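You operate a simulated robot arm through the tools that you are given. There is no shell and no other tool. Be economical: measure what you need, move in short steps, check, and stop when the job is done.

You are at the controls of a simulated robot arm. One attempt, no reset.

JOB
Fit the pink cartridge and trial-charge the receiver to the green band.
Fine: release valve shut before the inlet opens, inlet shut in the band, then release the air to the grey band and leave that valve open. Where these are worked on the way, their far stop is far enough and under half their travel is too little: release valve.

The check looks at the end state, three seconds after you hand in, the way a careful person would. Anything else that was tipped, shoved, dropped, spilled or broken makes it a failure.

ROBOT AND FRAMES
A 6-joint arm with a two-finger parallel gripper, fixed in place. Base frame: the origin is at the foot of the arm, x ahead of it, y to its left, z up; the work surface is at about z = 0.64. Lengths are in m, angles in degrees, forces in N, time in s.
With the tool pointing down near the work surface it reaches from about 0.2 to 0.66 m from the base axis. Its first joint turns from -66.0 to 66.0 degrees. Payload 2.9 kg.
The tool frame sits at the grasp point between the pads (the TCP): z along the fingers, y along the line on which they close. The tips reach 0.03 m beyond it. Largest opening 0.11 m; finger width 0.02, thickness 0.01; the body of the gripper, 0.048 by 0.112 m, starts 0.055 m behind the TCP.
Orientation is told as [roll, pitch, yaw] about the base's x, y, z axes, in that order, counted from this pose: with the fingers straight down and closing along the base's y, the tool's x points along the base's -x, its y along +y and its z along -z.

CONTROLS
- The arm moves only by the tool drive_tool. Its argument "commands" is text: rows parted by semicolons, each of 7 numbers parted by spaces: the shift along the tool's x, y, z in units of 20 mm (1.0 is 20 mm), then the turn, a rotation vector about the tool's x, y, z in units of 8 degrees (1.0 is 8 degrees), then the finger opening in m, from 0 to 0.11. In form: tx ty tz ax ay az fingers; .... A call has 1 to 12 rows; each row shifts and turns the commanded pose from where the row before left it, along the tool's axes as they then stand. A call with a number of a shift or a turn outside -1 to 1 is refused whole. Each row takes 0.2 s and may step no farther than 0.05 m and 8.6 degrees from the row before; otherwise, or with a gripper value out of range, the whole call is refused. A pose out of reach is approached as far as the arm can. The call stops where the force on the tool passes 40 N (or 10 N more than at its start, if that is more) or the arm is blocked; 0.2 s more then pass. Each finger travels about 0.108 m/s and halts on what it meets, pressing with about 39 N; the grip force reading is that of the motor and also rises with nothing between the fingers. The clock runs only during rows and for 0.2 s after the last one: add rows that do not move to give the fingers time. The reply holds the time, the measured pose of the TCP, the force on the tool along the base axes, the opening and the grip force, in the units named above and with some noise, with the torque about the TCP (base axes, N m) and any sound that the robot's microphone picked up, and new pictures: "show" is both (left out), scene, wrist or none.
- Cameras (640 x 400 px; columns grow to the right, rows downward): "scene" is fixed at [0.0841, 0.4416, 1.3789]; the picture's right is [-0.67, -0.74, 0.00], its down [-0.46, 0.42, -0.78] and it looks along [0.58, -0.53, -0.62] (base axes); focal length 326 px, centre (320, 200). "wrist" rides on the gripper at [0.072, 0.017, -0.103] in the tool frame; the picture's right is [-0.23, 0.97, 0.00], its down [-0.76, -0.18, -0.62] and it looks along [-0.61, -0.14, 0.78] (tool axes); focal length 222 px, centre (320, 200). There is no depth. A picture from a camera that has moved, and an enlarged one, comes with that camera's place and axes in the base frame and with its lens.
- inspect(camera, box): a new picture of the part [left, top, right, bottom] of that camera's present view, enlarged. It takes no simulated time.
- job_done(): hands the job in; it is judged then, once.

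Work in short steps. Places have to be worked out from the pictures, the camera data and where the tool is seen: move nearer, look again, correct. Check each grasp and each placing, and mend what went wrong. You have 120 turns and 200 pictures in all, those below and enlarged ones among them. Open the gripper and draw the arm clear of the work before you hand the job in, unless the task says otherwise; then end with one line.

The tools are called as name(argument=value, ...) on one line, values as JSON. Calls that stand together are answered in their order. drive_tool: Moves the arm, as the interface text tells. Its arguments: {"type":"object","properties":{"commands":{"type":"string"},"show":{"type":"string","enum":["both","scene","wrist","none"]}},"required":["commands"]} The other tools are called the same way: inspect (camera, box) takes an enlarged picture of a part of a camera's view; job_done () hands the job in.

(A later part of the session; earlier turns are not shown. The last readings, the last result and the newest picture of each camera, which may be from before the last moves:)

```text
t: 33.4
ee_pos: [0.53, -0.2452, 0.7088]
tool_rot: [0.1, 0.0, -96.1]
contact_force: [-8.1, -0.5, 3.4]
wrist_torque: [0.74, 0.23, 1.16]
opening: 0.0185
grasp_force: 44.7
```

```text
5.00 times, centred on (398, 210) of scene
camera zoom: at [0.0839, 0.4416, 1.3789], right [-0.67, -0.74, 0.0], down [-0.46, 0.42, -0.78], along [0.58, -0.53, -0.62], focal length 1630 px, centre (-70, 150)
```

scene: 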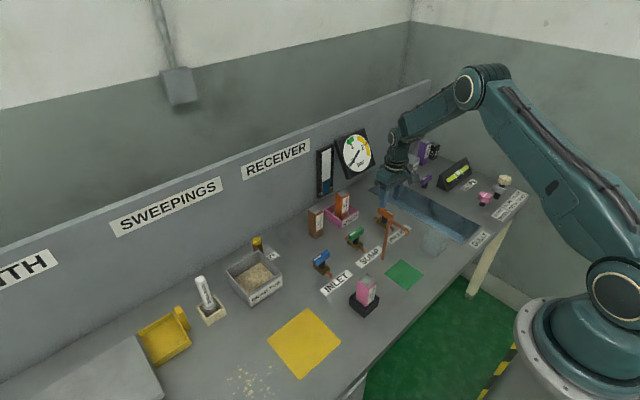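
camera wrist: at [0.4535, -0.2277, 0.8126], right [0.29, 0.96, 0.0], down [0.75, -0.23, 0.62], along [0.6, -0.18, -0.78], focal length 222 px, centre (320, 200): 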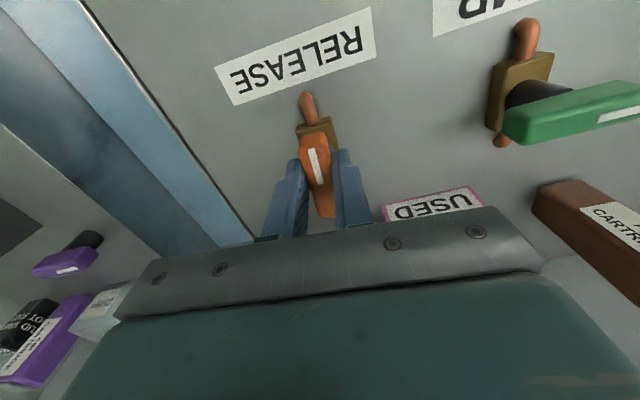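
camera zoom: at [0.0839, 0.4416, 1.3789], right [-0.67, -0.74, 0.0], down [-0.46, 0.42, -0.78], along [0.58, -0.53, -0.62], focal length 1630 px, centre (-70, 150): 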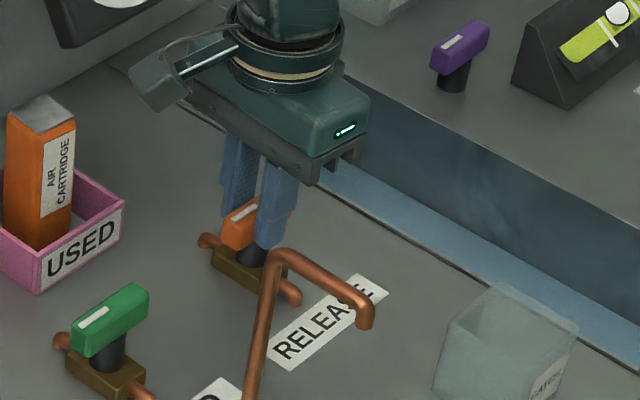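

Torque about z jumped to 1.2 N·m: the closed stop is reached. I open, rise, and look at the handle.

drive_tool(commands="0 0 0 0 0 -0.5 0.03;0 0 0 0 0 0 0.05;0 0 0 0 0 0 0.05;0 0 -1 0 0 0 0.05;0 0 -1 0 0 0 0.05;0 0 -1 0 0 0 0.05;0 0 -1 0 0 0 0.05;0 0 -1 0 0 0 0.05;0 0 -1 0 0 0 0.05;0 0 -1 0 0 0 0.05;0 0 -1 0 0 0 0.05", show="none")

inspect(camera="scene", box=[300, 120, 440, 250])

inspect(camera="wrist", box=[0, 0, 640, 400])

```text
t: 35.8
ee_pos: [0.531, -0.2461, 0.869]
tool_rot: [0.1, 0.0, -92.0]
contact_force: [0.2, 0.0, -0.1]
wrist_torque: [0.0, 0.01, -0.03]
opening: 0.0502
grasp_force: 0.2
```

```text
3.08 times, centred on (370, 185) of scene
camera zoom: at [0.0841, 0.4416, 1.3789], right [-0.67, -0.74, 0.0], down [-0.46, 0.42, -0.78], along [0.58, -0.53, -0.62], focal length 1003 px, centre (166, 246)
```

zoom: 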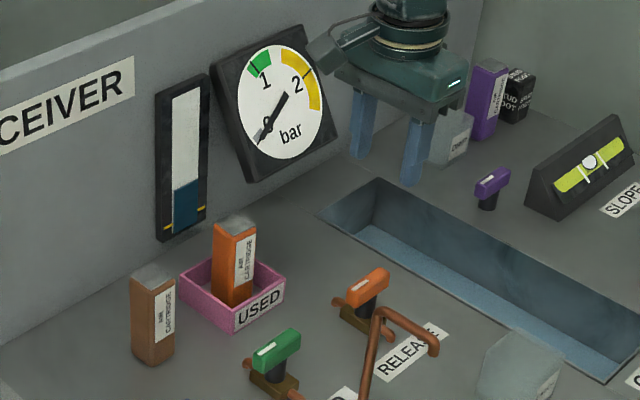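

```text
1.00 times, centred on (320, 200) of wrist (not enlarged: the box is as wide or as high as the picture)
camera zoom: at [0.5508, -0.1736, 0.972], right [0.97, -0.26, 0.0], down [-0.21, -0.75, 0.62], along [-0.16, -0.6, -0.78], focal length 222 px, centre (320, 200)
```

zoom: 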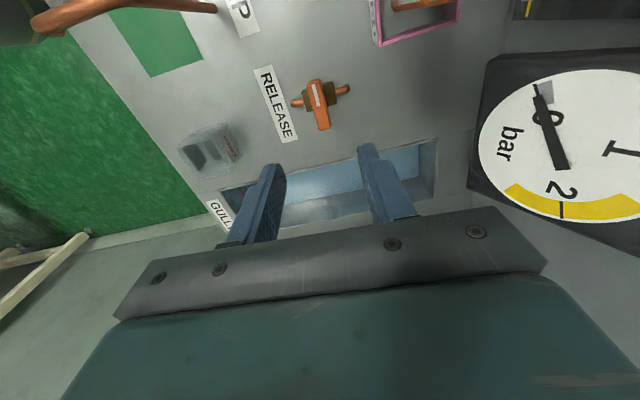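

Release valve is shut (handle across pipe). Now I travel along +y to beyond the inlet valve so the wrist camera (now on the +y side) can see it.

drive_tool(commands="0 0 0 0 0 -0.25 0.05;1 0 0 0 0 0 0.05;1 0 0 0 0 0 0.05;1 0 0 0 0 0 0.05;1 0 0 0 0 0 0.05;1 0 0 0 0 0 0.05;1 0 0 0 0 0 0.05;1 0 0 0 0 0 0.05;1 0 0 0 0 0 0.05;1 0 0 0 0 0 0.05;1 0 0 0 0 0 0.05;1 0 0 0 0 0 0.05", show="none")

drive_tool(commands="1 0 0 0 0 0 0.05;1 0 0 0 0 0 0.05;1 0 0 0 0 0 0.05;1 0 0 0 0 0 0.05;0.5 0 0 0 0 0 0.05;0 0 0 0 0 0 0.05")

inspect(camera="wrist", box=[240, 50, 440, 175])

```text
t: 38.4
ee_pos: [0.5309, -0.0264, 0.8681]
tool_rot: [0.1, 0.1, -90.0]
contact_force: [-0.2, -0.1, 0.6]
wrist_torque: [-0.03, -0.01, 0.02]
opening: 0.0502
grasp_force: 0.0
```

```text
t: 39.8
ee_pos: [0.5288, 0.0646, 0.8693]
tool_rot: [0.1, 0.0, -90.1]
contact_force: [0.2, 0.5, -0.6]
wrist_torque: [0.0, 0.03, -0.02]
opening: 0.0499
grasp_force: 0.1
camera wrist: at [0.5464, 0.1371, 0.9727], right [0.97, -0.23, 0.0], down [-0.18, -0.76, 0.62], along [-0.14, -0.61, -0.78], focal length 222 px, centre (320, 200)
```

scene: 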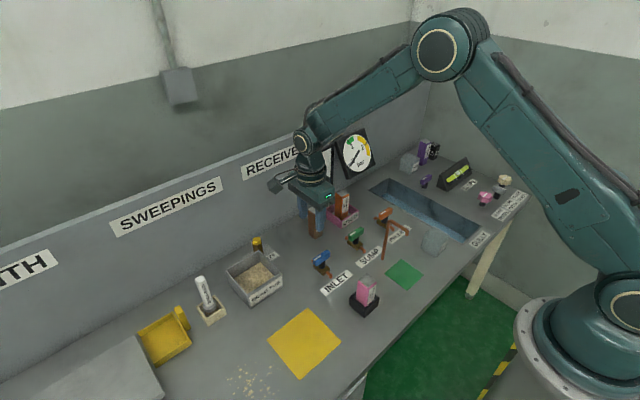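
wrist: 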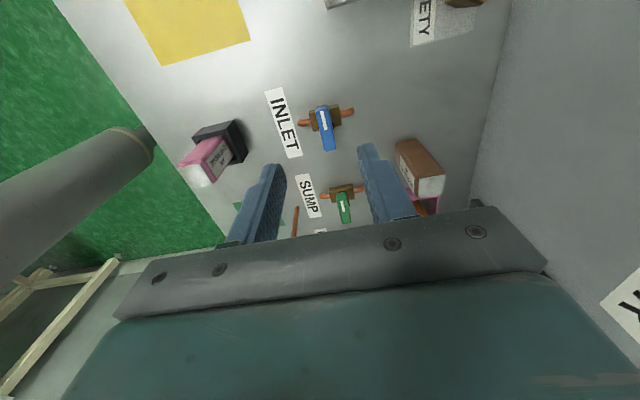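

```text
3.20 times, centred on (340, 112) of wrist
camera zoom: at [0.5464, 0.1371, 0.9727], right [0.97, -0.23, 0.0], down [-0.18, -0.76, 0.62], along [-0.14, -0.61, -0.78], focal length 711 px, centre (256, 480)
```

zoom: 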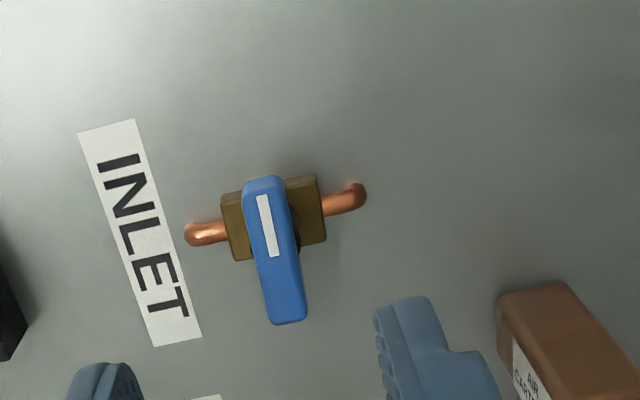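

Inlet pivot ≈(0.529,0.030), handle along y (shut). I move above it and descend to grip height with fingers closing along x.

drive_tool(commands="-0.87 0 0.5 0 0 0 0.05;-0.86 0 1 0 0 0 0.05;0 0 1 0 0 0 0.05;0 0 1 0 0 0 0.05;0 0 1 0 0 0 0.05;0 0 0.7 0 0 0 0.05;0 0 0 0 0 0 0.05", show="scene")

inspect(camera="wrist", box=[240, 90, 440, 215])

```text
t: 41.4
ee_pos: [0.5293, 0.0295, 0.7624]
tool_rot: [0.1, 0.0, -90.1]
contact_force: [0.3, -0.6, -0.5]
wrist_torque: [-0.02, -0.01, -0.02]
opening: 0.0502
grasp_force: 0.0
```

scene: 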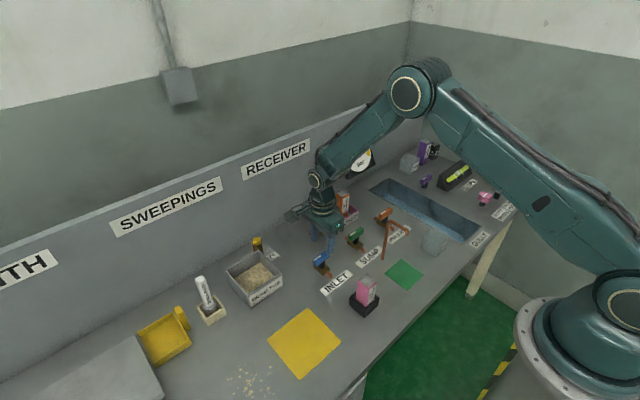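

```text
3.20 times, centred on (340, 152) of wrist
camera zoom: at [0.5461, 0.1021, 0.8667], right [0.97, -0.23, 0.0], down [-0.18, -0.76, 0.62], along [-0.14, -0.61, -0.78], focal length 711 px, centre (256, 352)
```

zoom: 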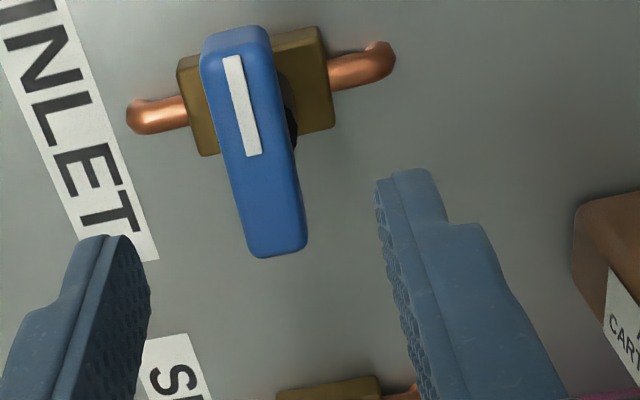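

Aligned. But the forearm partly hides the gauge from the scene camera here; I descend to the grip height (without closing) and see how much of the gauge shows.

drive_tool(commands="0 0 1 0 0 0 0.05;0 0 1 0 0 0 0.05;0 0 0.6 0 0 0 0.05;0 0 0.3 0 0 0 0.05;0 0 0 0 0 0 0.05")

inspect(camera="scene", box=[300, 110, 400, 190])

```text
t: 42.6
ee_pos: [0.531, 0.0313, 0.707]
tool_rot: [0.1, 0.0, -90.1]
contact_force: [-0.8, 0.1, 1.0]
wrist_torque: [-0.01, 0.02, 0.0]
opening: 0.0502
grasp_force: 0.1
camera wrist: at [0.5477, 0.1036, 0.8106], right [0.97, -0.23, 0.0], down [-0.18, -0.76, 0.62], along [-0.14, -0.61, -0.78], focal length 222 px, centre (320, 200)
```

scene: 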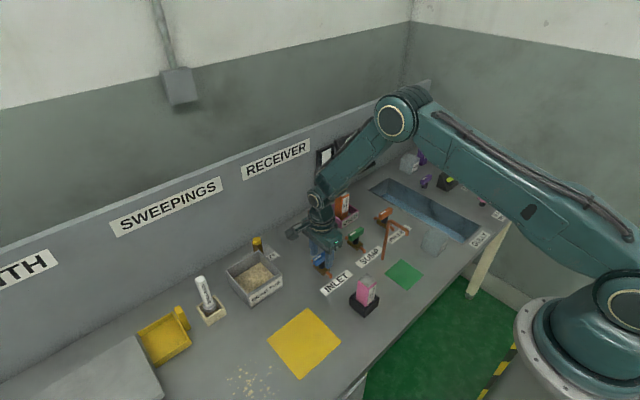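
wrist: 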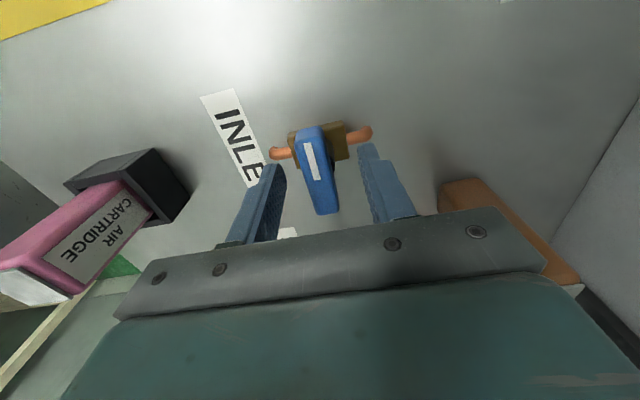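

```text
5.00 times, centred on (350, 150) of scene
camera zoom: at [0.0841, 0.4416, 1.3789], right [-0.67, -0.74, 0.0], down [-0.46, 0.42, -0.78], along [0.58, -0.53, -0.62], focal length 1630 px, centre (170, 450)
```

zoom: 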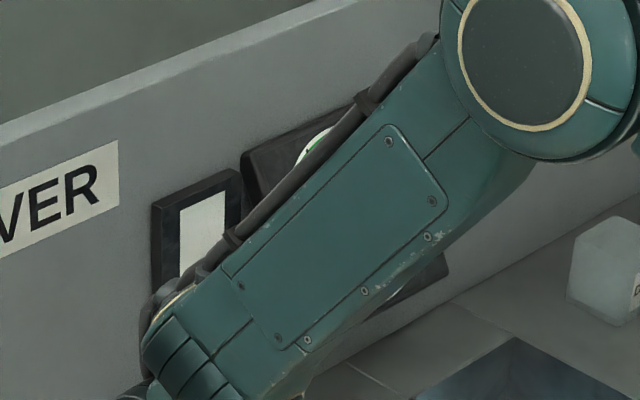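

The gauge is fully hidden in this pose except a sliver by the green band, so I will charge in measured pulses: crack the inlet, shut it, lift to read. First I grip the handle.

drive_tool(commands="0 0 0.1 0 0 0 0.03;0 0 0 0 0 0 0.01;0 0 0 0 0 0 0.005", show="none")

inspect(camera="scene", box=[280, 230, 360, 290])

```text
t: 43.4
ee_pos: [0.5303, 0.0312, 0.7047]
tool_rot: [-0.2, 0.0, -90.0]
contact_force: [-11.0, -0.3, 10.9]
wrist_torque: [0.08, 0.03, 0.09]
opening: 0.0169
grasp_force: 44.7
```

```text
6.67 times, centred on (320, 260) of scene
camera zoom: at [0.0837, 0.4415, 1.3789], right [-0.67, -0.74, 0.0], down [-0.46, 0.42, -0.78], along [0.58, -0.53, -0.62], focal length 2173 px, centre (320, -200)
```

zoom: 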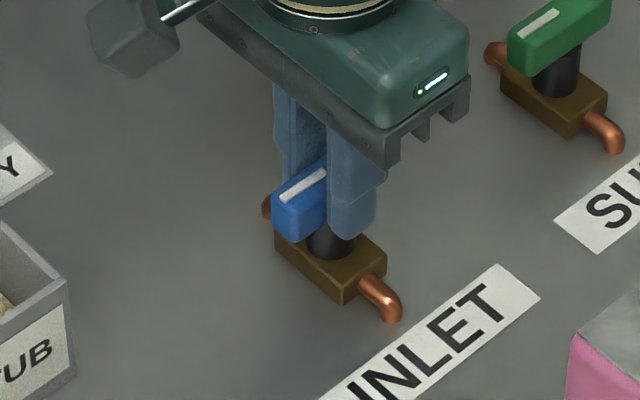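

Gripped. I crack the inlet 24° and return straight away, then read forces and sounds.

drive_tool(commands="0 -0.06 -0.03 0 0 -1 0.005;0 0 0 0 0 -1 0.005;0 0 0 0 0 -1 0.005;0 0 0 0 0 1 0.005;0 0 0 0 0 1 0.005;0 0 0 0 0 1 0.005;0 0 0 0 0 0.3 0.005", show="none")

inspect(camera="scene", box=[300, 110, 400, 190])

```text
t: 45.0
ee_pos: [0.5305, 0.0323, 0.7046]
tool_rot: [0.2, 0.1, -92.5]
contact_force: [1.7, 2.6, -6.0]
wrist_torque: [-0.25, 0.05, 1.19]
opening: 0.0174
grasp_force: 45.1
```

```text
5.00 times, centred on (350, 150) of scene
camera zoom: at [0.0842, 0.4416, 1.3788], right [-0.67, -0.74, 0.0], down [-0.46, 0.42, -0.78], along [0.58, -0.53, -0.62], focal length 1630 px, centre (170, 450)
```

zoom: 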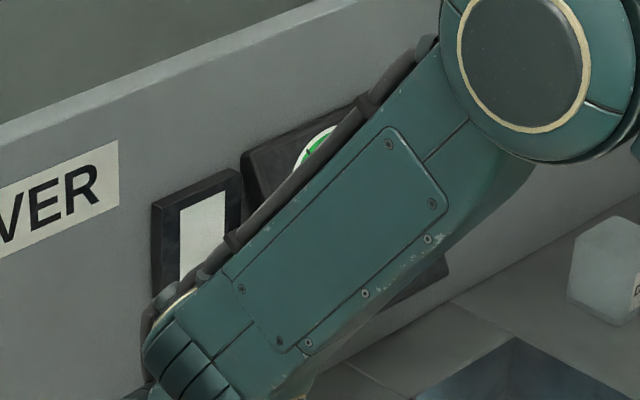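

Shut again on its stop (torque 1.2). I let go, rise and read the gauge.

drive_tool(commands="0 0 0 0 0 -0.3 0.03;0 0 0 0 0 0 0.05;0 0 0 0 0 0 0.05;0 0 -1 0 0 0 0.05;0 0 -1 0 0 0 0.05;0 0 -1 0 0 0 0.05;0 0 -1 0 0 0 0.05;0 0 -1 0 0 0 0.05;0 0 -1 0 0 0 0.05;0 0 -1 0 0 0 0.05", show="none")

inspect(camera="scene", box=[300, 110, 400, 190])

```text
t: 47.2
ee_pos: [0.529, 0.0312, 0.8462]
tool_rot: [0.0, -0.1, -90.1]
contact_force: [0.2, 0.3, -0.6]
wrist_torque: [0.0, 0.0, 0.01]
opening: 0.05
grasp_force: 0.1
```

```text
5.00 times, centred on (350, 150) of scene
camera zoom: at [0.0841, 0.4416, 1.3789], right [-0.67, -0.74, 0.0], down [-0.46, 0.42, -0.78], along [0.58, -0.53, -0.62], focal length 1630 px, centre (170, 450)
```

zoom: 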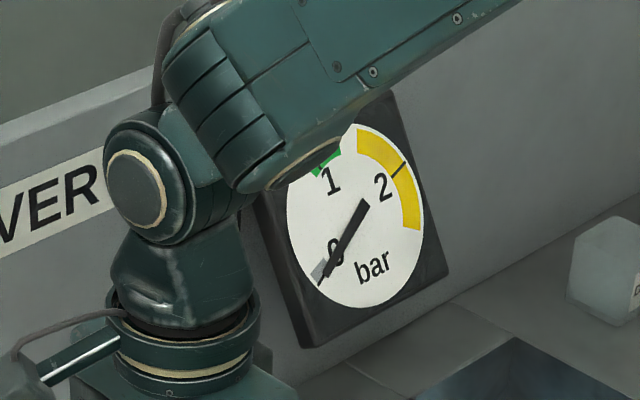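

Needle still at zero: the small crack passed almost nothing. I go back down, grip, and pulse to ~50° and back.

drive_tool(commands="0 0 1 0 0 0 0.05;0 0 1 0 0 0 0.05;0 0 1 0 0 0 0.05;0 0 1 0 0 0 0.05;0 0 1 0 0 0 0.05;0 0 1 0 0 0 0.05;0 0 1 0 0 0 0.05;0 0 0.05 0 0 0 0.03;0 0 0 0 0 0 0.01;0 0 0 0 0 0 0.005", show="none")

drive_tool(commands="0 0 0 0 0 -1 0.005;0 0 0 0 0 -1 0.005;0 0 0 0 0 -1 0.005;0 0 0 0 0 -1 0.005;0 0 0 0 0 -1 0.005;0 0 0 0 0 -1 0.005;0 0 0 0 0 0 0.005", show="none")

drive_tool(commands="0 0 0 0 0 1 0.005;0 0 0 0 0 1 0.005;0 0 0 0 0 1 0.005;0 0 0 0 0 1 0.005;0 0 0 0 0 1 0.005;0 0 0 0 0 1 0.005;0 0 0 0 0 0.3 0.005", show="none")

inspect(camera="scene", box=[300, 110, 400, 190])

```text
t: 49.4
ee_pos: [0.5299, 0.0312, 0.7017]
tool_rot: [0.2, 0.1, -90.1]
contact_force: [7.4, 1.1, -5.9]
wrist_torque: [0.07, 0.38, 0.06]
opening: 0.0167
grasp_force: 44.8
```

```text
t: 51.0
ee_pos: [0.529, 0.031, 0.7029]
tool_rot: [0.0, 0.2, -41.9]
contact_force: [8.6, 1.4, -30.7]
wrist_torque: [0.15, -0.1, 0.02]
opening: 0.0169
grasp_force: 44.6
```

```text
t: 52.6
ee_pos: [0.5298, 0.0317, 0.7055]
tool_rot: [0.1, 0.2, -92.4]
contact_force: [7.1, 7.9, -20.2]
wrist_torque: [0.27, -0.15, 1.12]
opening: 0.0174
grasp_force: 44.9
```

```text
5.00 times, centred on (350, 150) of scene
camera zoom: at [0.0845, 0.4417, 1.3788], right [-0.67, -0.74, 0.0], down [-0.46, 0.42, -0.78], along [0.58, -0.53, -0.62], focal length 1630 px, centre (170, 450)
```

zoom: 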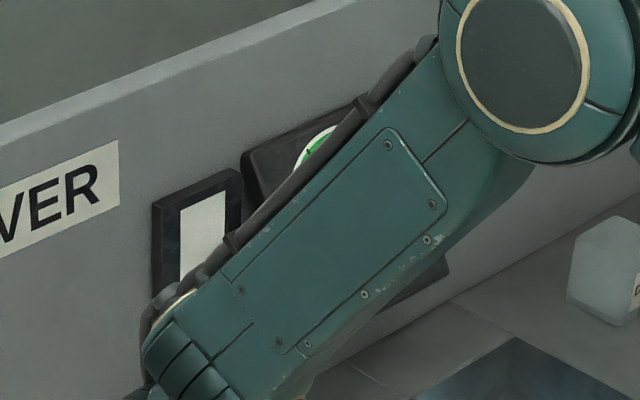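

Shut again; I release, rise and read the gauge.

drive_tool(commands="0 0 0 0 0 -0.3 0.03;0 0 0 0 0 0 0.05;0 0 0 0 0 0 0.05;0 0 -1 0 0 0 0.05;0 0 -1 0 0 0 0.05;0 0 -1 0 0 0 0.05;0 0 -1 0 0 0 0.05;0 0 -1 0 0 0 0.05;0 0 -1 0 0 0 0.05;0 0 -1 0 0 0 0.05", show="none")

inspect(camera="scene", box=[300, 110, 400, 190])

```text
t: 54.8
ee_pos: [0.5301, 0.0302, 0.8455]
tool_rot: [0.1, 0.0, -90.2]
contact_force: [0.6, 0.2, -0.4]
wrist_torque: [0.01, -0.02, 0.05]
opening: 0.0501
grasp_force: 0.2
```

```text
5.00 times, centred on (350, 150) of scene
camera zoom: at [0.0841, 0.4416, 1.3789], right [-0.67, -0.74, 0.0], down [-0.46, 0.42, -0.78], along [0.58, -0.53, -0.62], focal length 1630 px, centre (170, 450)
```

zoom: 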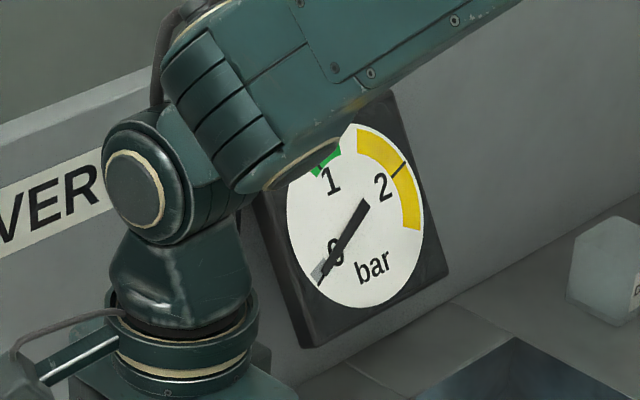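

No rise. I'll open it fully now (to the open stop), checking that the handle really follows.

drive_tool(commands="0 0 1 0 0 0 0.05;0 0 1 0 0 0 0.05;0 0 1 0 0 0 0.05;0 0 1 0 0 0 0.05;0 0 1 0 0 0 0.05;0 0 1 0 0 0 0.05;0 0 1 0 0 0 0.05;0 0 0.05 0 0 0 0.03;0 0 0 0 0 0 0.01;0 0 0 0 0 0 0.005", show="none")

drive_tool(commands="0 0 0 0 0 -1 0.005;0 0 0 0 0 -1 0.005;0 0 0 0 0 -1 0.005;0 0 0 0 0 -1 0.005;0 0 0 0 0 -1 0.005;0 0 0 0 0 -1 0.005;0 0 0 0 0 -1 0.005;0 0 0 0 0 -1 0.005;0 0 0 0 0 -1 0.005", show="none")

inspect(camera="scene", box=[280, 230, 360, 290])

inspect(camera="scene", box=[300, 110, 400, 190])

```text
t: 57.0
ee_pos: [0.5293, 0.0297, 0.7024]
tool_rot: [0.0, 0.0, -90.1]
contact_force: [-0.9, -2.2, 0.0]
wrist_torque: [0.39, 0.25, 0.06]
opening: 0.0171
grasp_force: 45.2
```

```text
t: 59.0
ee_pos: [0.5295, 0.0301, 0.7029]
tool_rot: [0.0, 0.1, -17.8]
contact_force: [10.1, -4.8, -13.7]
wrist_torque: [0.35, 0.92, -0.04]
opening: 0.0171
grasp_force: 45.0
```

```text
6.67 times, centred on (320, 260) of scene
camera zoom: at [0.0846, 0.4415, 1.3789], right [-0.67, -0.74, 0.0], down [-0.46, 0.42, -0.78], along [0.58, -0.53, -0.62], focal length 2173 px, centre (320, -200)
```

zoom: 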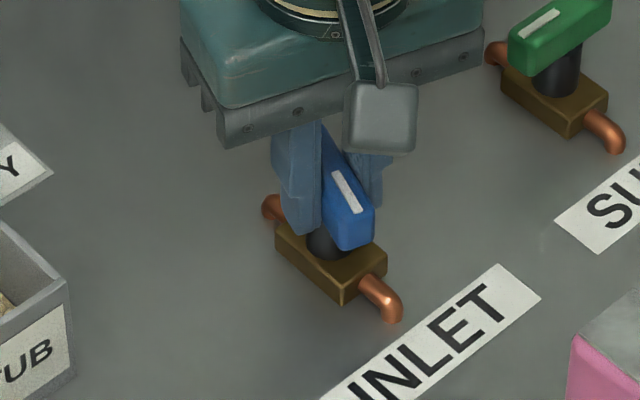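

```text
5.00 times, centred on (350, 150) of scene
camera zoom: at [0.0846, 0.4415, 1.3789], right [-0.67, -0.74, 0.0], down [-0.46, 0.42, -0.78], along [0.58, -0.53, -0.62], focal length 1630 px, centre (170, 450)
```

zoom: 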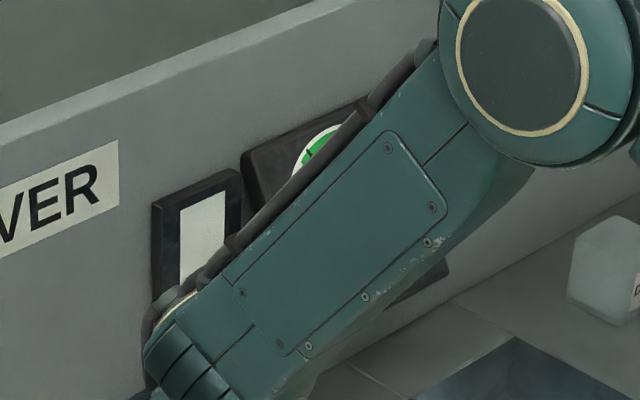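

Handle follows, ~72° open. I let go and rise quickly to read the needle.

drive_tool(commands="0 0 0 0 0 0 0.05;0 0 -1 0 0 0 0.05;0 0 -1 0 0 0 0.05;0 0 -1 0 0 0 0.05;0 0 -1 0 0 0 0.05;0 0 -1 0 0 0 0.05;0 0 -1 0 0 0 0.05", show="none")

inspect(camera="scene", box=[300, 110, 400, 190])

```text
t: 60.6
ee_pos: [0.528, 0.03, 0.8244]
tool_rot: [0.0, -0.1, -18.1]
contact_force: [0.4, 0.9, 0.6]
wrist_torque: [-0.01, 0.06, -0.03]
opening: 0.05
grasp_force: 0.0
```

```text
5.00 times, centred on (350, 150) of scene
camera zoom: at [0.0841, 0.4416, 1.3789], right [-0.67, -0.74, 0.0], down [-0.46, 0.42, -0.78], along [0.58, -0.53, -0.62], focal length 1630 px, centre (170, 450)
```

zoom: 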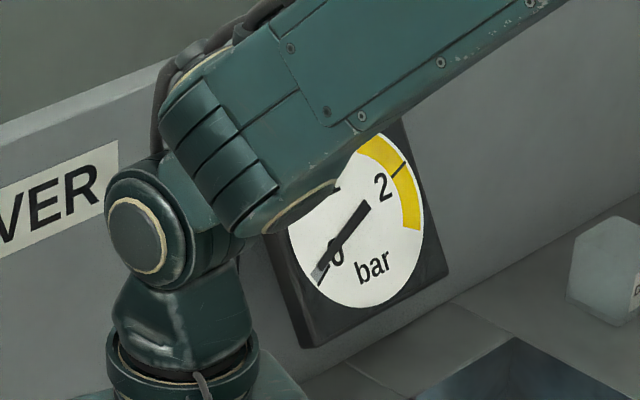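

The needle has begun to rise slowly. I rise 20 mm more, wait about 1 s and read again to get the rate.

drive_tool(commands="0 0 -1 0 0 0 0.05;0 0 -0.5 0 0 0 0.05;0 0 0 0 0 0 0.05;0 0 0 0 0 0 0.05", show="none")

inspect(camera="scene", box=[300, 110, 400, 190])

```text
t: 61.6
ee_pos: [0.5298, 0.0291, 0.8543]
tool_rot: [0.1, -0.1, -18.1]
contact_force: [-0.7, -0.5, 0.7]
wrist_torque: [-0.01, 0.02, 0.01]
opening: 0.0501
grasp_force: 0.0
```

```text
5.00 times, centred on (350, 150) of scene
camera zoom: at [0.0841, 0.4416, 1.3789], right [-0.67, -0.74, 0.0], down [-0.46, 0.42, -0.78], along [0.58, -0.53, -0.62], focal length 1630 px, centre (170, 450)
```

zoom: 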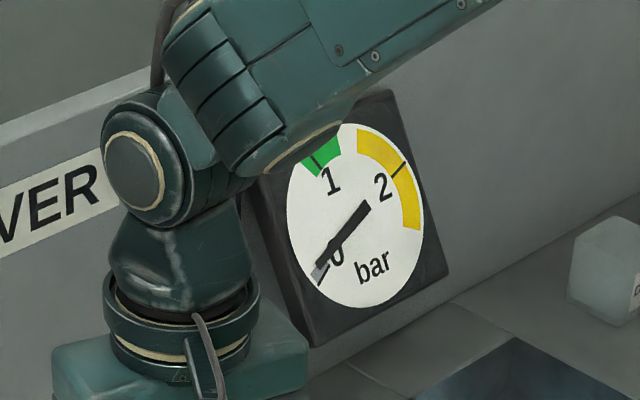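

Rate ≈0.04 bar/s, comfortably slow. I wait ~2.4 s twice while studying the green band.

drive_tool(commands="0 0 -0.5 0 0 0 0.05;0 0 -0.5 0 0 0 0.05;0 0 0 0 0 0 0.05;0 0 0 0 0 0 0.05;0 0 0 0 0 0 0.05;0 0 0 0 0 0 0.05;0 0 0 0 0 0 0.05;0 0 0 0 0 0 0.05;0 0 0 0 0 0 0.05;0 0 0 0 0 0 0.05;0 0 0 0 0 0 0.05;0 0 0 0 0 0 0.05", show="none")

inspect(camera="scene", box=[332, 128, 382, 178])

```text
t: 64.2
ee_pos: [0.5296, 0.0305, 0.8735]
tool_rot: [0.1, -0.1, -18.0]
contact_force: [1.4, -0.1, 0.6]
wrist_torque: [-0.01, -0.01, 0.01]
opening: 0.0497
grasp_force: 0.1
```

```text
8.00 times, centred on (357, 153) of scene
camera zoom: at [0.0841, 0.4416, 1.3789], right [-0.67, -0.74, 0.0], down [-0.46, 0.42, -0.78], along [0.58, -0.53, -0.62], focal length 2607 px, centre (24, 576)
```

zoom: 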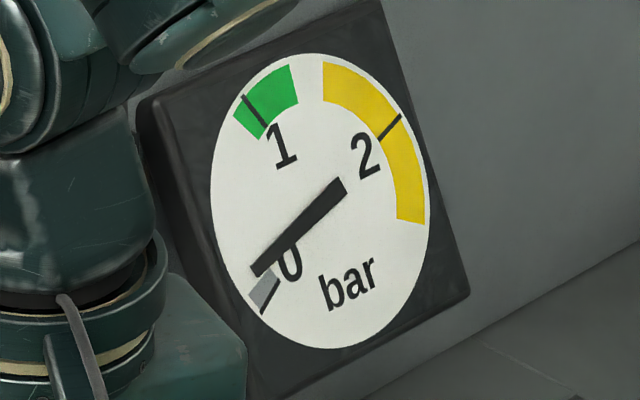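

Band spans ≈0.9–1.28 bar; now ≈0.2 at ≈0.03 bar/s. I keep waiting in place.

drive_tool(commands="0 0 0 0 0 0 0.05;0 0 0 0 0 0 0.05;0 0 0 0 0 0 0.05;0 0 0 0 0 0 0.05;0 0 0 0 0 0 0.05;0 0 0 0 0 0 0.05;0 0 0 0 0 0 0.05;0 0 0 0 0 0 0.05;0 0 0 0 0 0 0.05;0 0 0 0 0 0 0.05;0 0 0 0 0 0 0.05;0 0 0 0 0 0 0.05", show="none")

drive_tool(commands="0 0 0 0 0 0 0.05;0 0 0 0 0 0 0.05;0 0 0 0 0 0 0.05;0 0 0 0 0 0 0.05;0 0 0 0 0 0 0.05;0 0 0 0 0 0 0.05;0 0 0 0 0 0 0.05;0 0 0 0 0 0 0.05;0 0 0 0 0 0 0.05;0 0 0 0 0 0 0.05;0 0 0 0 0 0 0.05;0 0 0 0 0 0 0.05", show="none")

inspect(camera="scene", box=[332, 128, 382, 178])

```text
t: 66.8
ee_pos: [0.5291, 0.0302, 0.8748]
tool_rot: [0.0, -0.1, -18.0]
contact_force: [0.0, 0.7, -0.5]
wrist_torque: [0.0, -0.01, 0.01]
opening: 0.0499
grasp_force: 0.1
```

```text
t: 69.4
ee_pos: [0.53, 0.032, 0.874]
tool_rot: [0.0, 0.0, -18.1]
contact_force: [0.0, 0.2, 0.0]
wrist_torque: [-0.01, 0.03, -0.02]
opening: 0.0501
grasp_force: 0.0
```

```text
8.00 times, centred on (357, 153) of scene
camera zoom: at [0.0841, 0.4416, 1.3789], right [-0.67, -0.74, 0.0], down [-0.46, 0.42, -0.78], along [0.58, -0.53, -0.62], focal length 2607 px, centre (24, 576)
```

zoom: 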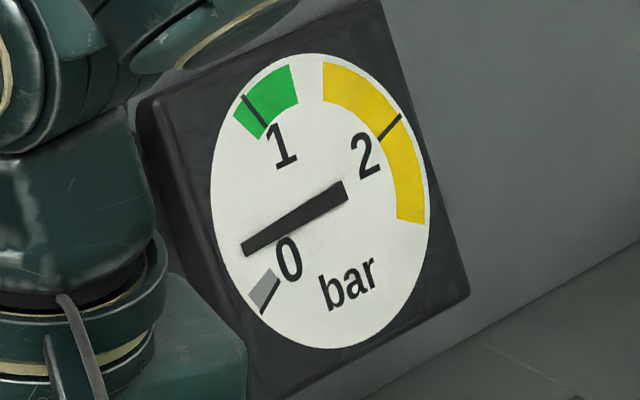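

≈0.31 bar, ≈0.022 bar/s. I keep waiting with three more calls.

drive_tool(commands="0 0 0 0 0 0 0.05;0 0 0 0 0 0 0.05;0 0 0 0 0 0 0.05;0 0 0 0 0 0 0.05;0 0 0 0 0 0 0.05;0 0 0 0 0 0 0.05;0 0 0 0 0 0 0.05;0 0 0 0 0 0 0.05;0 0 0 0 0 0 0.05;0 0 0 0 0 0 0.05;0 0 0 0 0 0 0.05;0 0 0 0 0 0 0.05", show="none")

drive_tool(commands="0 0 0 0 0 0 0.05;0 0 0 0 0 0 0.05;0 0 0 0 0 0 0.05;0 0 0 0 0 0 0.05;0 0 0 0 0 0 0.05;0 0 0 0 0 0 0.05;0 0 0 0 0 0 0.05;0 0 0 0 0 0 0.05;0 0 0 0 0 0 0.05;0 0 0 0 0 0 0.05;0 0 0 0 0 0 0.05;0 0 0 0 0 0 0.05", show="none")

drive_tool(commands="0 0 0 0 0 0 0.05;0 0 0 0 0 0 0.05;0 0 0 0 0 0 0.05;0 0 0 0 0 0 0.05;0 0 0 0 0 0 0.05;0 0 0 0 0 0 0.05;0 0 0 0 0 0 0.05;0 0 0 0 0 0 0.05;0 0 0 0 0 0 0.05;0 0 0 0 0 0 0.05;0 0 0 0 0 0 0.05;0 0 0 0 0 0 0.05", show="none")

inspect(camera="scene", box=[332, 128, 382, 178])

```text
t: 72.0
ee_pos: [0.5298, 0.0317, 0.8737]
tool_rot: [0.0, -0.3, -18.1]
contact_force: [-0.6, 0.0, -0.2]
wrist_torque: [0.02, -0.01, -0.03]
opening: 0.0499
grasp_force: 0.0
```

```text
t: 74.6
ee_pos: [0.5306, 0.0307, 0.8748]
tool_rot: [-0.1, -0.1, -18.1]
contact_force: [-0.9, -0.3, -0.2]
wrist_torque: [-0.01, 0.04, 0.03]
opening: 0.0501
grasp_force: 0.2
```

```text
t: 77.2
ee_pos: [0.5299, 0.0307, 0.873]
tool_rot: [-0.1, -0.1, -18.1]
contact_force: [0.5, -0.3, -0.4]
wrist_torque: [0.0, 0.0, 0.02]
opening: 0.0502
grasp_force: 0.0
```

```text
8.00 times, centred on (357, 153) of scene
camera zoom: at [0.0841, 0.4416, 1.3789], right [-0.67, -0.74, 0.0], down [-0.46, 0.42, -0.78], along [0.58, -0.53, -0.62], focal length 2607 px, centre (24, 576)
```

zoom: 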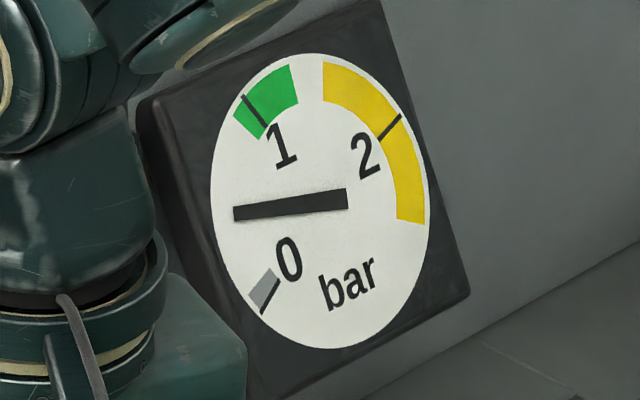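

≈0.49 bar, steady 0.023 bar/s; band entry due about t≈95. I wait ~13 s more and look.

drive_tool(commands="0 0 0 0 0 0 0.05;0 0 0 0 0 0 0.05;0 0 0 0 0 0 0.05;0 0 0 0 0 0 0.05;0 0 0 0 0 0 0.05;0 0 0 0 0 0 0.05;0 0 0 0 0 0 0.05;0 0 0 0 0 0 0.05;0 0 0 0 0 0 0.05;0 0 0 0 0 0 0.05;0 0 0 0 0 0 0.05;0 0 0 0 0 0 0.05", show="none")

drive_tool(commands="0 0 0 0 0 0 0.05;0 0 0 0 0 0 0.05;0 0 0 0 0 0 0.05;0 0 0 0 0 0 0.05;0 0 0 0 0 0 0.05;0 0 0 0 0 0 0.05;0 0 0 0 0 0 0.05;0 0 0 0 0 0 0.05;0 0 0 0 0 0 0.05;0 0 0 0 0 0 0.05;0 0 0 0 0 0 0.05;0 0 0 0 0 0 0.05", show="none")

drive_tool(commands="0 0 0 0 0 0 0.05;0 0 0 0 0 0 0.05;0 0 0 0 0 0 0.05;0 0 0 0 0 0 0.05;0 0 0 0 0 0 0.05;0 0 0 0 0 0 0.05;0 0 0 0 0 0 0.05;0 0 0 0 0 0 0.05;0 0 0 0 0 0 0.05;0 0 0 0 0 0 0.05;0 0 0 0 0 0 0.05;0 0 0 0 0 0 0.05", show="none")

drive_tool(commands="0 0 0 0 0 0 0.05;0 0 0 0 0 0 0.05;0 0 0 0 0 0 0.05;0 0 0 0 0 0 0.05;0 0 0 0 0 0 0.05;0 0 0 0 0 0 0.05;0 0 0 0 0 0 0.05;0 0 0 0 0 0 0.05;0 0 0 0 0 0 0.05;0 0 0 0 0 0 0.05;0 0 0 0 0 0 0.05;0 0 0 0 0 0 0.05", show="none")

inspect(camera="scene", box=[332, 128, 382, 178])

```text
t: 79.8
ee_pos: [0.5309, 0.0307, 0.8746]
tool_rot: [0.0, -0.1, -18.1]
contact_force: [0.0, -0.4, 0.9]
wrist_torque: [0.01, -0.02, -0.03]
opening: 0.05
grasp_force: 0.0
```

```text
t: 82.4
ee_pos: [0.5313, 0.0295, 0.8745]
tool_rot: [0.0, -0.1, -18.0]
contact_force: [0.3, 0.1, 0.1]
wrist_torque: [-0.01, -0.04, 0.01]
opening: 0.0498
grasp_force: 0.1
```

```text
t: 85.0
ee_pos: [0.5308, 0.03, 0.8735]
tool_rot: [0.0, -0.1, -18.2]
contact_force: [0.3, -0.3, 0.8]
wrist_torque: [0.01, 0.0, 0.02]
opening: 0.0498
grasp_force: 0.0
```

```text
t: 87.6
ee_pos: [0.5309, 0.0308, 0.8734]
tool_rot: [0.0, -0.1, -18.1]
contact_force: [-0.8, 0.3, 0.4]
wrist_torque: [0.03, 0.01, -0.02]
opening: 0.0501
grasp_force: 0.0
```

```text
8.00 times, centred on (357, 153) of scene
camera zoom: at [0.0841, 0.4416, 1.3789], right [-0.67, -0.74, 0.0], down [-0.46, 0.42, -0.78], along [0.58, -0.53, -0.62], focal length 2607 px, centre (24, 576)
```

zoom: 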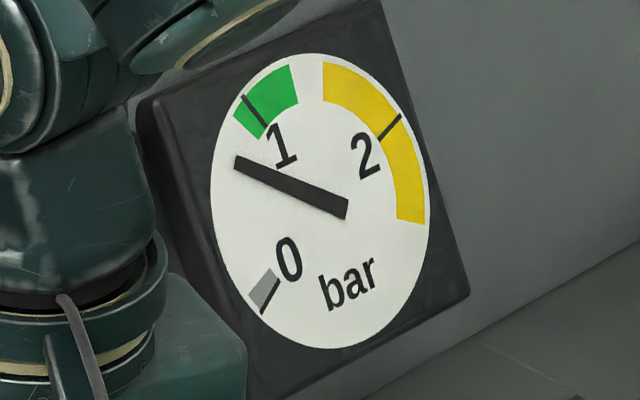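

≈0.74 bar. Four more waits (10.4 s) should bring the needle inside the band's lower edge.

drive_tool(commands="0 0 0 0 0 0 0.05;0 0 0 0 0 0 0.05;0 0 0 0 0 0 0.05;0 0 0 0 0 0 0.05;0 0 0 0 0 0 0.05;0 0 0 0 0 0 0.05;0 0 0 0 0 0 0.05;0 0 0 0 0 0 0.05;0 0 0 0 0 0 0.05;0 0 0 0 0 0 0.05;0 0 0 0 0 0 0.05;0 0 0 0 0 0 0.05", show="none")

drive_tool(commands="0 0 0 0 0 0 0.05;0 0 0 0 0 0 0.05;0 0 0 0 0 0 0.05;0 0 0 0 0 0 0.05;0 0 0 0 0 0 0.05;0 0 0 0 0 0 0.05;0 0 0 0 0 0 0.05;0 0 0 0 0 0 0.05;0 0 0 0 0 0 0.05;0 0 0 0 0 0 0.05;0 0 0 0 0 0 0.05;0 0 0 0 0 0 0.05", show="none")

drive_tool(commands="0 0 0 0 0 0 0.05;0 0 0 0 0 0 0.05;0 0 0 0 0 0 0.05;0 0 0 0 0 0 0.05;0 0 0 0 0 0 0.05;0 0 0 0 0 0 0.05;0 0 0 0 0 0 0.05;0 0 0 0 0 0 0.05;0 0 0 0 0 0 0.05;0 0 0 0 0 0 0.05;0 0 0 0 0 0 0.05;0 0 0 0 0 0 0.05", show="none")

drive_tool(commands="0 0 0 0 0 0 0.05;0 0 0 0 0 0 0.05;0 0 0 0 0 0 0.05;0 0 0 0 0 0 0.05;0 0 0 0 0 0 0.05;0 0 0 0 0 0 0.05;0 0 0 0 0 0 0.05;0 0 0 0 0 0 0.05", show="none")

inspect(camera="scene", box=[332, 128, 382, 178])

inspect(camera="wrist", box=[220, 60, 420, 185])

```text
t: 90.2
ee_pos: [0.5307, 0.0303, 0.8739]
tool_rot: [-0.1, -0.1, -18.1]
contact_force: [0.7, -0.3, -1.1]
wrist_torque: [0.01, -0.03, -0.05]
opening: 0.0502
grasp_force: 0.1
```

```text
t: 92.8
ee_pos: [0.5316, 0.0313, 0.8732]
tool_rot: [0.1, -0.1, -18.1]
contact_force: [0.2, 0.3, 0.4]
wrist_torque: [0.0, -0.02, -0.01]
opening: 0.0497
grasp_force: 0.1
```

```text
t: 95.4
ee_pos: [0.5308, 0.0311, 0.8744]
tool_rot: [-0.1, -0.1, -18.1]
contact_force: [0.5, 0.2, 0.1]
wrist_torque: [-0.01, -0.01, 0.05]
opening: 0.0502
grasp_force: 0.0
```

```text
t: 97.2
ee_pos: [0.5311, 0.0304, 0.873]
tool_rot: [0.0, -0.1, -18.1]
contact_force: [-0.6, 1.3, 0.4]
wrist_torque: [-0.03, 0.05, 0.03]
opening: 0.05
grasp_force: 0.1
```

```text
8.00 times, centred on (357, 153) of scene
camera zoom: at [0.0841, 0.4416, 1.3789], right [-0.67, -0.74, 0.0], down [-0.46, 0.42, -0.78], along [0.58, -0.53, -0.62], focal length 2607 px, centre (24, 576)
```

zoom: 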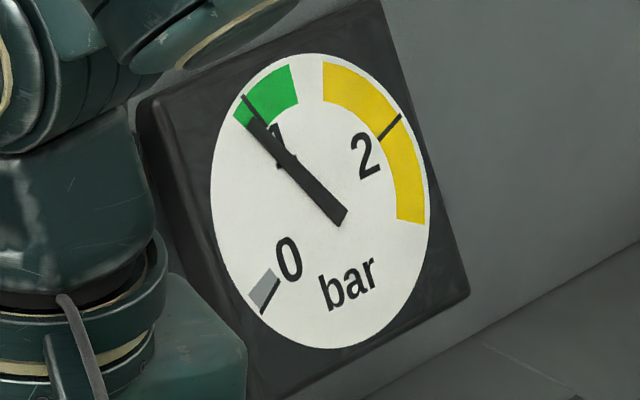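

```text
3.20 times, centred on (320, 122) of wrist
camera zoom: at [0.4664, 0.0694, 0.9773], right [0.52, 0.86, 0.0], down [0.67, -0.41, 0.62], along [0.53, -0.32, -0.78], focal length 711 px, centre (320, 448)
```

zoom: 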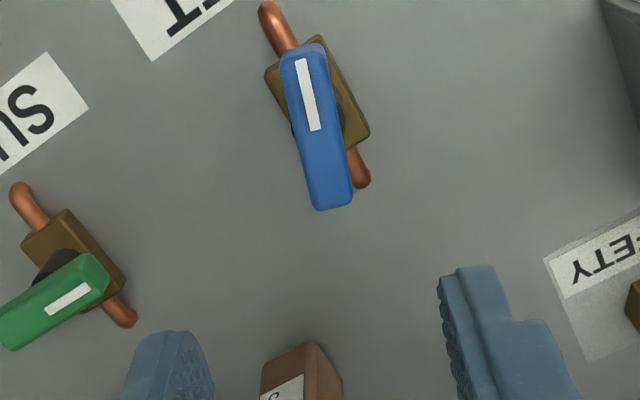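

Needle is now in the lower part of the green band; I go down, grip and shut the inlet.

drive_tool(commands="0 0 1 0 0 0 0.05;0 0 1 0 0 0 0.05;0 0 1 0 0 0 0.05;0 0 1 0 0 0 0.05;0 0 1 0 0 0 0.05;0 0 1 0 0 0 0.05;0 0 1 0 0 0 0.05;0 0 1 0 0 0 0.05;0 0 0.5 0 0 0 0.03;0 0 0 0 0 0 0.01;0 0 0 0 0 0 0.005", show="none")

drive_tool(commands="0 0 0 0 0 1 0.005;0 0 0 0 0 1 0.005;0 0 0 0 0 1 0.005;0 0 0 0 0 1 0.005;0 0 0 0 0 1 0.005;0 0 0 0 0 1 0.005;0 0 0 0 0 1 0.005;0 0 0 0 0 1 0.005;0 0 0 0 0 1 0.005;0 0 0 0 0 0.4 0.005", show="none")

inspect(camera="scene", box=[280, 230, 360, 290])

```text
t: 99.6
ee_pos: [0.5293, 0.0305, 0.7028]
tool_rot: [0.1, -0.1, -18.0]
contact_force: [-0.3, 4.8, 0.7]
wrist_torque: [-0.1, -0.01, 0.01]
opening: 0.0168
grasp_force: 44.4
```

```text
t: 101.8
ee_pos: [0.5293, 0.0312, 0.7038]
tool_rot: [0.0, 0.1, -93.2]
contact_force: [7.1, 0.9, -6.2]
wrist_torque: [0.46, -0.02, 1.19]
opening: 0.0176
grasp_force: 45.0
```

```text
6.67 times, centred on (320, 260) of scene
camera zoom: at [0.0843, 0.4416, 1.3788], right [-0.67, -0.74, 0.0], down [-0.46, 0.42, -0.78], along [0.58, -0.53, -0.62], focal length 2173 px, centre (320, -200)
```

zoom: 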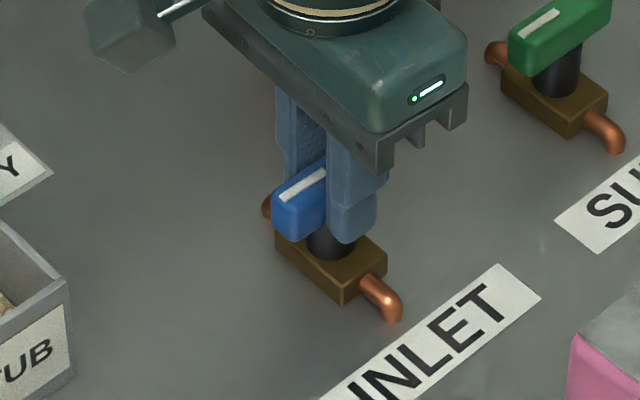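

Inlet is shut on its stop. I release, rise and read the gauge.

drive_tool(commands="0 0 0 0 0 -0.3 0.03;0 0 0 0 0 0 0.05;0 0 0 0 0 0 0.05;0 0 -1 0 0 0 0.05;0 0 -1 0 0 0 0.05;0 0 -1 0 0 0 0.05;0 0 -1 0 0 0 0.05;0 0 -1 0 0 0 0.05;0 0 -1 0 0 0 0.05;0 0 -1 0 0 0 0.05;0 0 -1 0 0 0 0.05;0 0 -0.5 0 0 0 0.05", show="none")

inspect(camera="scene", box=[332, 128, 382, 178])

inspect(camera="scene", box=[280, 220, 400, 320])

```text
t: 104.4
ee_pos: [0.5299, 0.0314, 0.8716]
tool_rot: [0.1, -0.1, -90.8]
contact_force: [-0.2, -0.1, -0.8]
wrist_torque: [0.01, 0.0, -0.01]
opening: 0.05
grasp_force: 0.0
```

```text
8.00 times, centred on (357, 153) of scene
camera zoom: at [0.0841, 0.4416, 1.3789], right [-0.67, -0.74, 0.0], down [-0.46, 0.42, -0.78], along [0.58, -0.53, -0.62], focal length 2607 px, centre (24, 576)
```

zoom: 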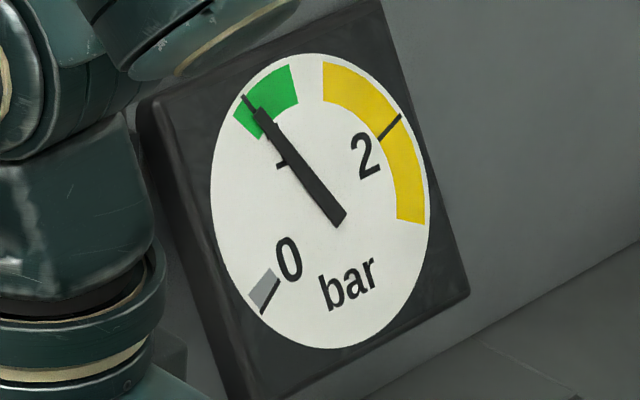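

```text
4.00 times, centred on (340, 270) of scene
camera zoom: at [0.0841, 0.4416, 1.3789], right [-0.67, -0.74, 0.0], down [-0.46, 0.42, -0.78], along [0.58, -0.53, -0.62], focal length 1304 px, centre (240, -80)
```

zoom: 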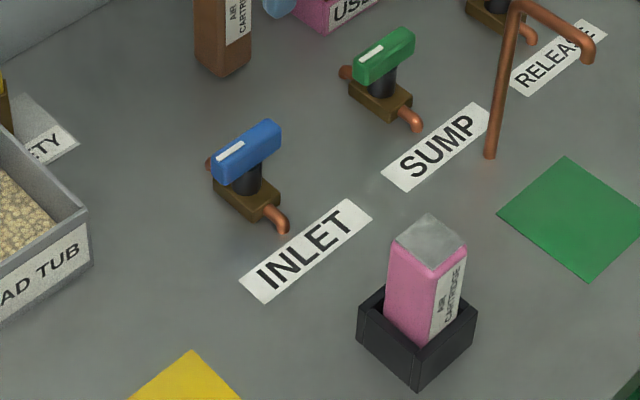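

1.03 bar, in the green band, inlet shut. Now back to the release valve at (0.530,-0.246) at safe height.

drive_tool(commands="-1 0 0 0 0 -0.1 0.05;-1 0 0 0 0 0 0.05;-1 0 0 0 0 0 0.05;-1 0 0 0 0 0 0.05;-1 0 0 0 0 0 0.05;-1 0 0 0 0 0 0.05;-1 0 0 0 0 0 0.05;-1 0 0 0 0 0 0.05;-1 0 0 0 0 0 0.05;-1 0 0 0 0 0 0.05;-1 0 0 0 0 0 0.05;-1 0 0 0 0 0 0.05", show="none")

drive_tool(commands="-1 0 0 0 0 0 0.05;-0.9 0 0 0 0 0 0.05;0 0 1 0 0 0 0.05;0 0 1 0 0 0 0.05;0 0 1 0 0 0 0.05;0 0 1 0 0 0 0.05;0 0 1 0 0 0 0.05;0 0 0.4 0 0 0 0.05;0 0 0 0 0 0 0.05", show="none")

inspect(camera="wrist", box=[240, 90, 440, 215])

```text
t: 107.0
ee_pos: [0.5291, -0.2107, 0.874]
tool_rot: [0.0, 0.0, -90.1]
contact_force: [0.6, -0.4, 0.9]
wrist_torque: [0.05, -0.05, -0.01]
opening: 0.0498
grasp_force: 0.1
```

```text
t: 109.0
ee_pos: [0.5293, -0.2482, 0.7649]
tool_rot: [0.1, -0.1, -90.0]
contact_force: [-0.3, 0.2, -0.4]
wrist_torque: [-0.01, -0.01, 0.01]
opening: 0.0502
grasp_force: 0.0
```

```text
3.20 times, centred on (340, 152) of wrist
camera zoom: at [0.5454, -0.1751, 0.869], right [0.97, -0.23, 0.0], down [-0.18, -0.76, 0.62], along [-0.14, -0.61, -0.78], focal length 711 px, centre (256, 352)
```

zoom: 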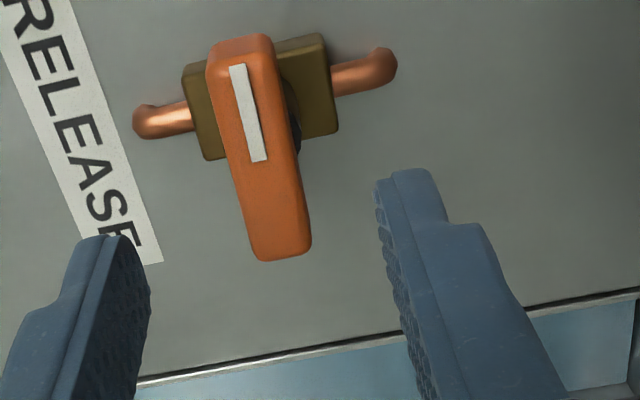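

Handle sits under the fingers just as at the inlet. I descend, grip and turn counter‑clockwise.

drive_tool(commands="0 0.04 1 0 0 0 0.05;0 0 1 0 0 0 0.05;0 0 0.7 0 0 0 0.05;0 0 0.4 0 0 0 0.05;0 0 0 0 0 0 0.03;0 0 0 0 0 0 0.01;0 0 0 0 0 0 0.005", show="none")

drive_tool(commands="0 0 0 0 0 -1 0.005;0 0 0 0 0 -1 0.005;0 0 0 0 0 -1 0.005;0 0 0 0 0 -1 0.005;0 0 0 0 0 -1 0.005;0 0 0 0 0 0 0.005", show="none")

inspect(camera="scene", box=[350, 170, 446, 250])

```text
t: 110.6
ee_pos: [0.5308, -0.2482, 0.7025]
tool_rot: [0.0, 0.0, -90.1]
contact_force: [-12.1, 1.1, 3.6]
wrist_torque: [-0.01, 0.03, 0.07]
opening: 0.0169
grasp_force: 44.7
```

```text
t: 112.0
ee_pos: [0.5278, -0.2462, 0.7035]
tool_rot: [-0.1, 0.2, -50.0]
contact_force: [-25.5, -7.9, -8.9]
wrist_torque: [-0.71, -0.72, -0.06]
opening: 0.0168
grasp_force: 44.7
```

```text
5.00 times, centred on (398, 210) of scene
camera zoom: at [0.0838, 0.4414, 1.3789], right [-0.67, -0.74, 0.0], down [-0.46, 0.42, -0.78], along [0.58, -0.53, -0.62], focal length 1630 px, centre (-70, 150)
```

zoom: 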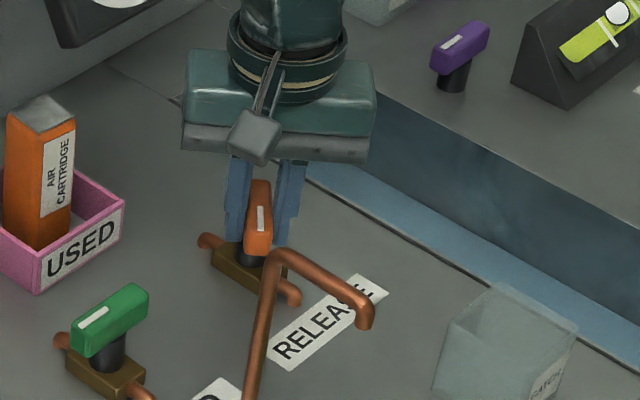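

Turning fine; I relieve the side load (tool −y) and continue to the open stop.

drive_tool(commands="0 -0.15 0 0 0 -0.5 0.005;0 0 0 0 0 -1 0.005;0 0 0 0 0 -1 0.005;0 0 0 0 0 -1 0.005;0 0 0 0 0 -1 0.005;0 0 0 0 0 0 0.005", show="none")

inspect(camera="scene", box=[350, 170, 446, 250])

```text
t: 113.4
ee_pos: [0.5269, -0.2499, 0.7019]
tool_rot: [0.1, -0.1, -13.8]
contact_force: [-2.2, -5.4, -24.5]
wrist_torque: [-0.2, -0.29, -0.02]
opening: 0.0168
grasp_force: 45.1
```

```text
5.00 times, centred on (398, 210) of scene
camera zoom: at [0.0844, 0.4413, 1.3789], right [-0.67, -0.74, 0.0], down [-0.46, 0.42, -0.78], along [0.58, -0.53, -0.62], focal length 1630 px, centre (-70, 150)
```

zoom: 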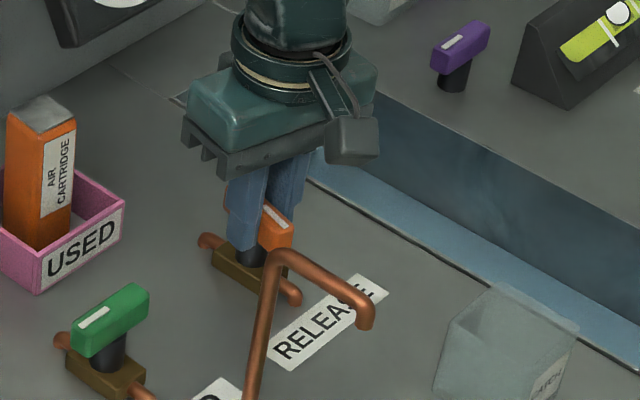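

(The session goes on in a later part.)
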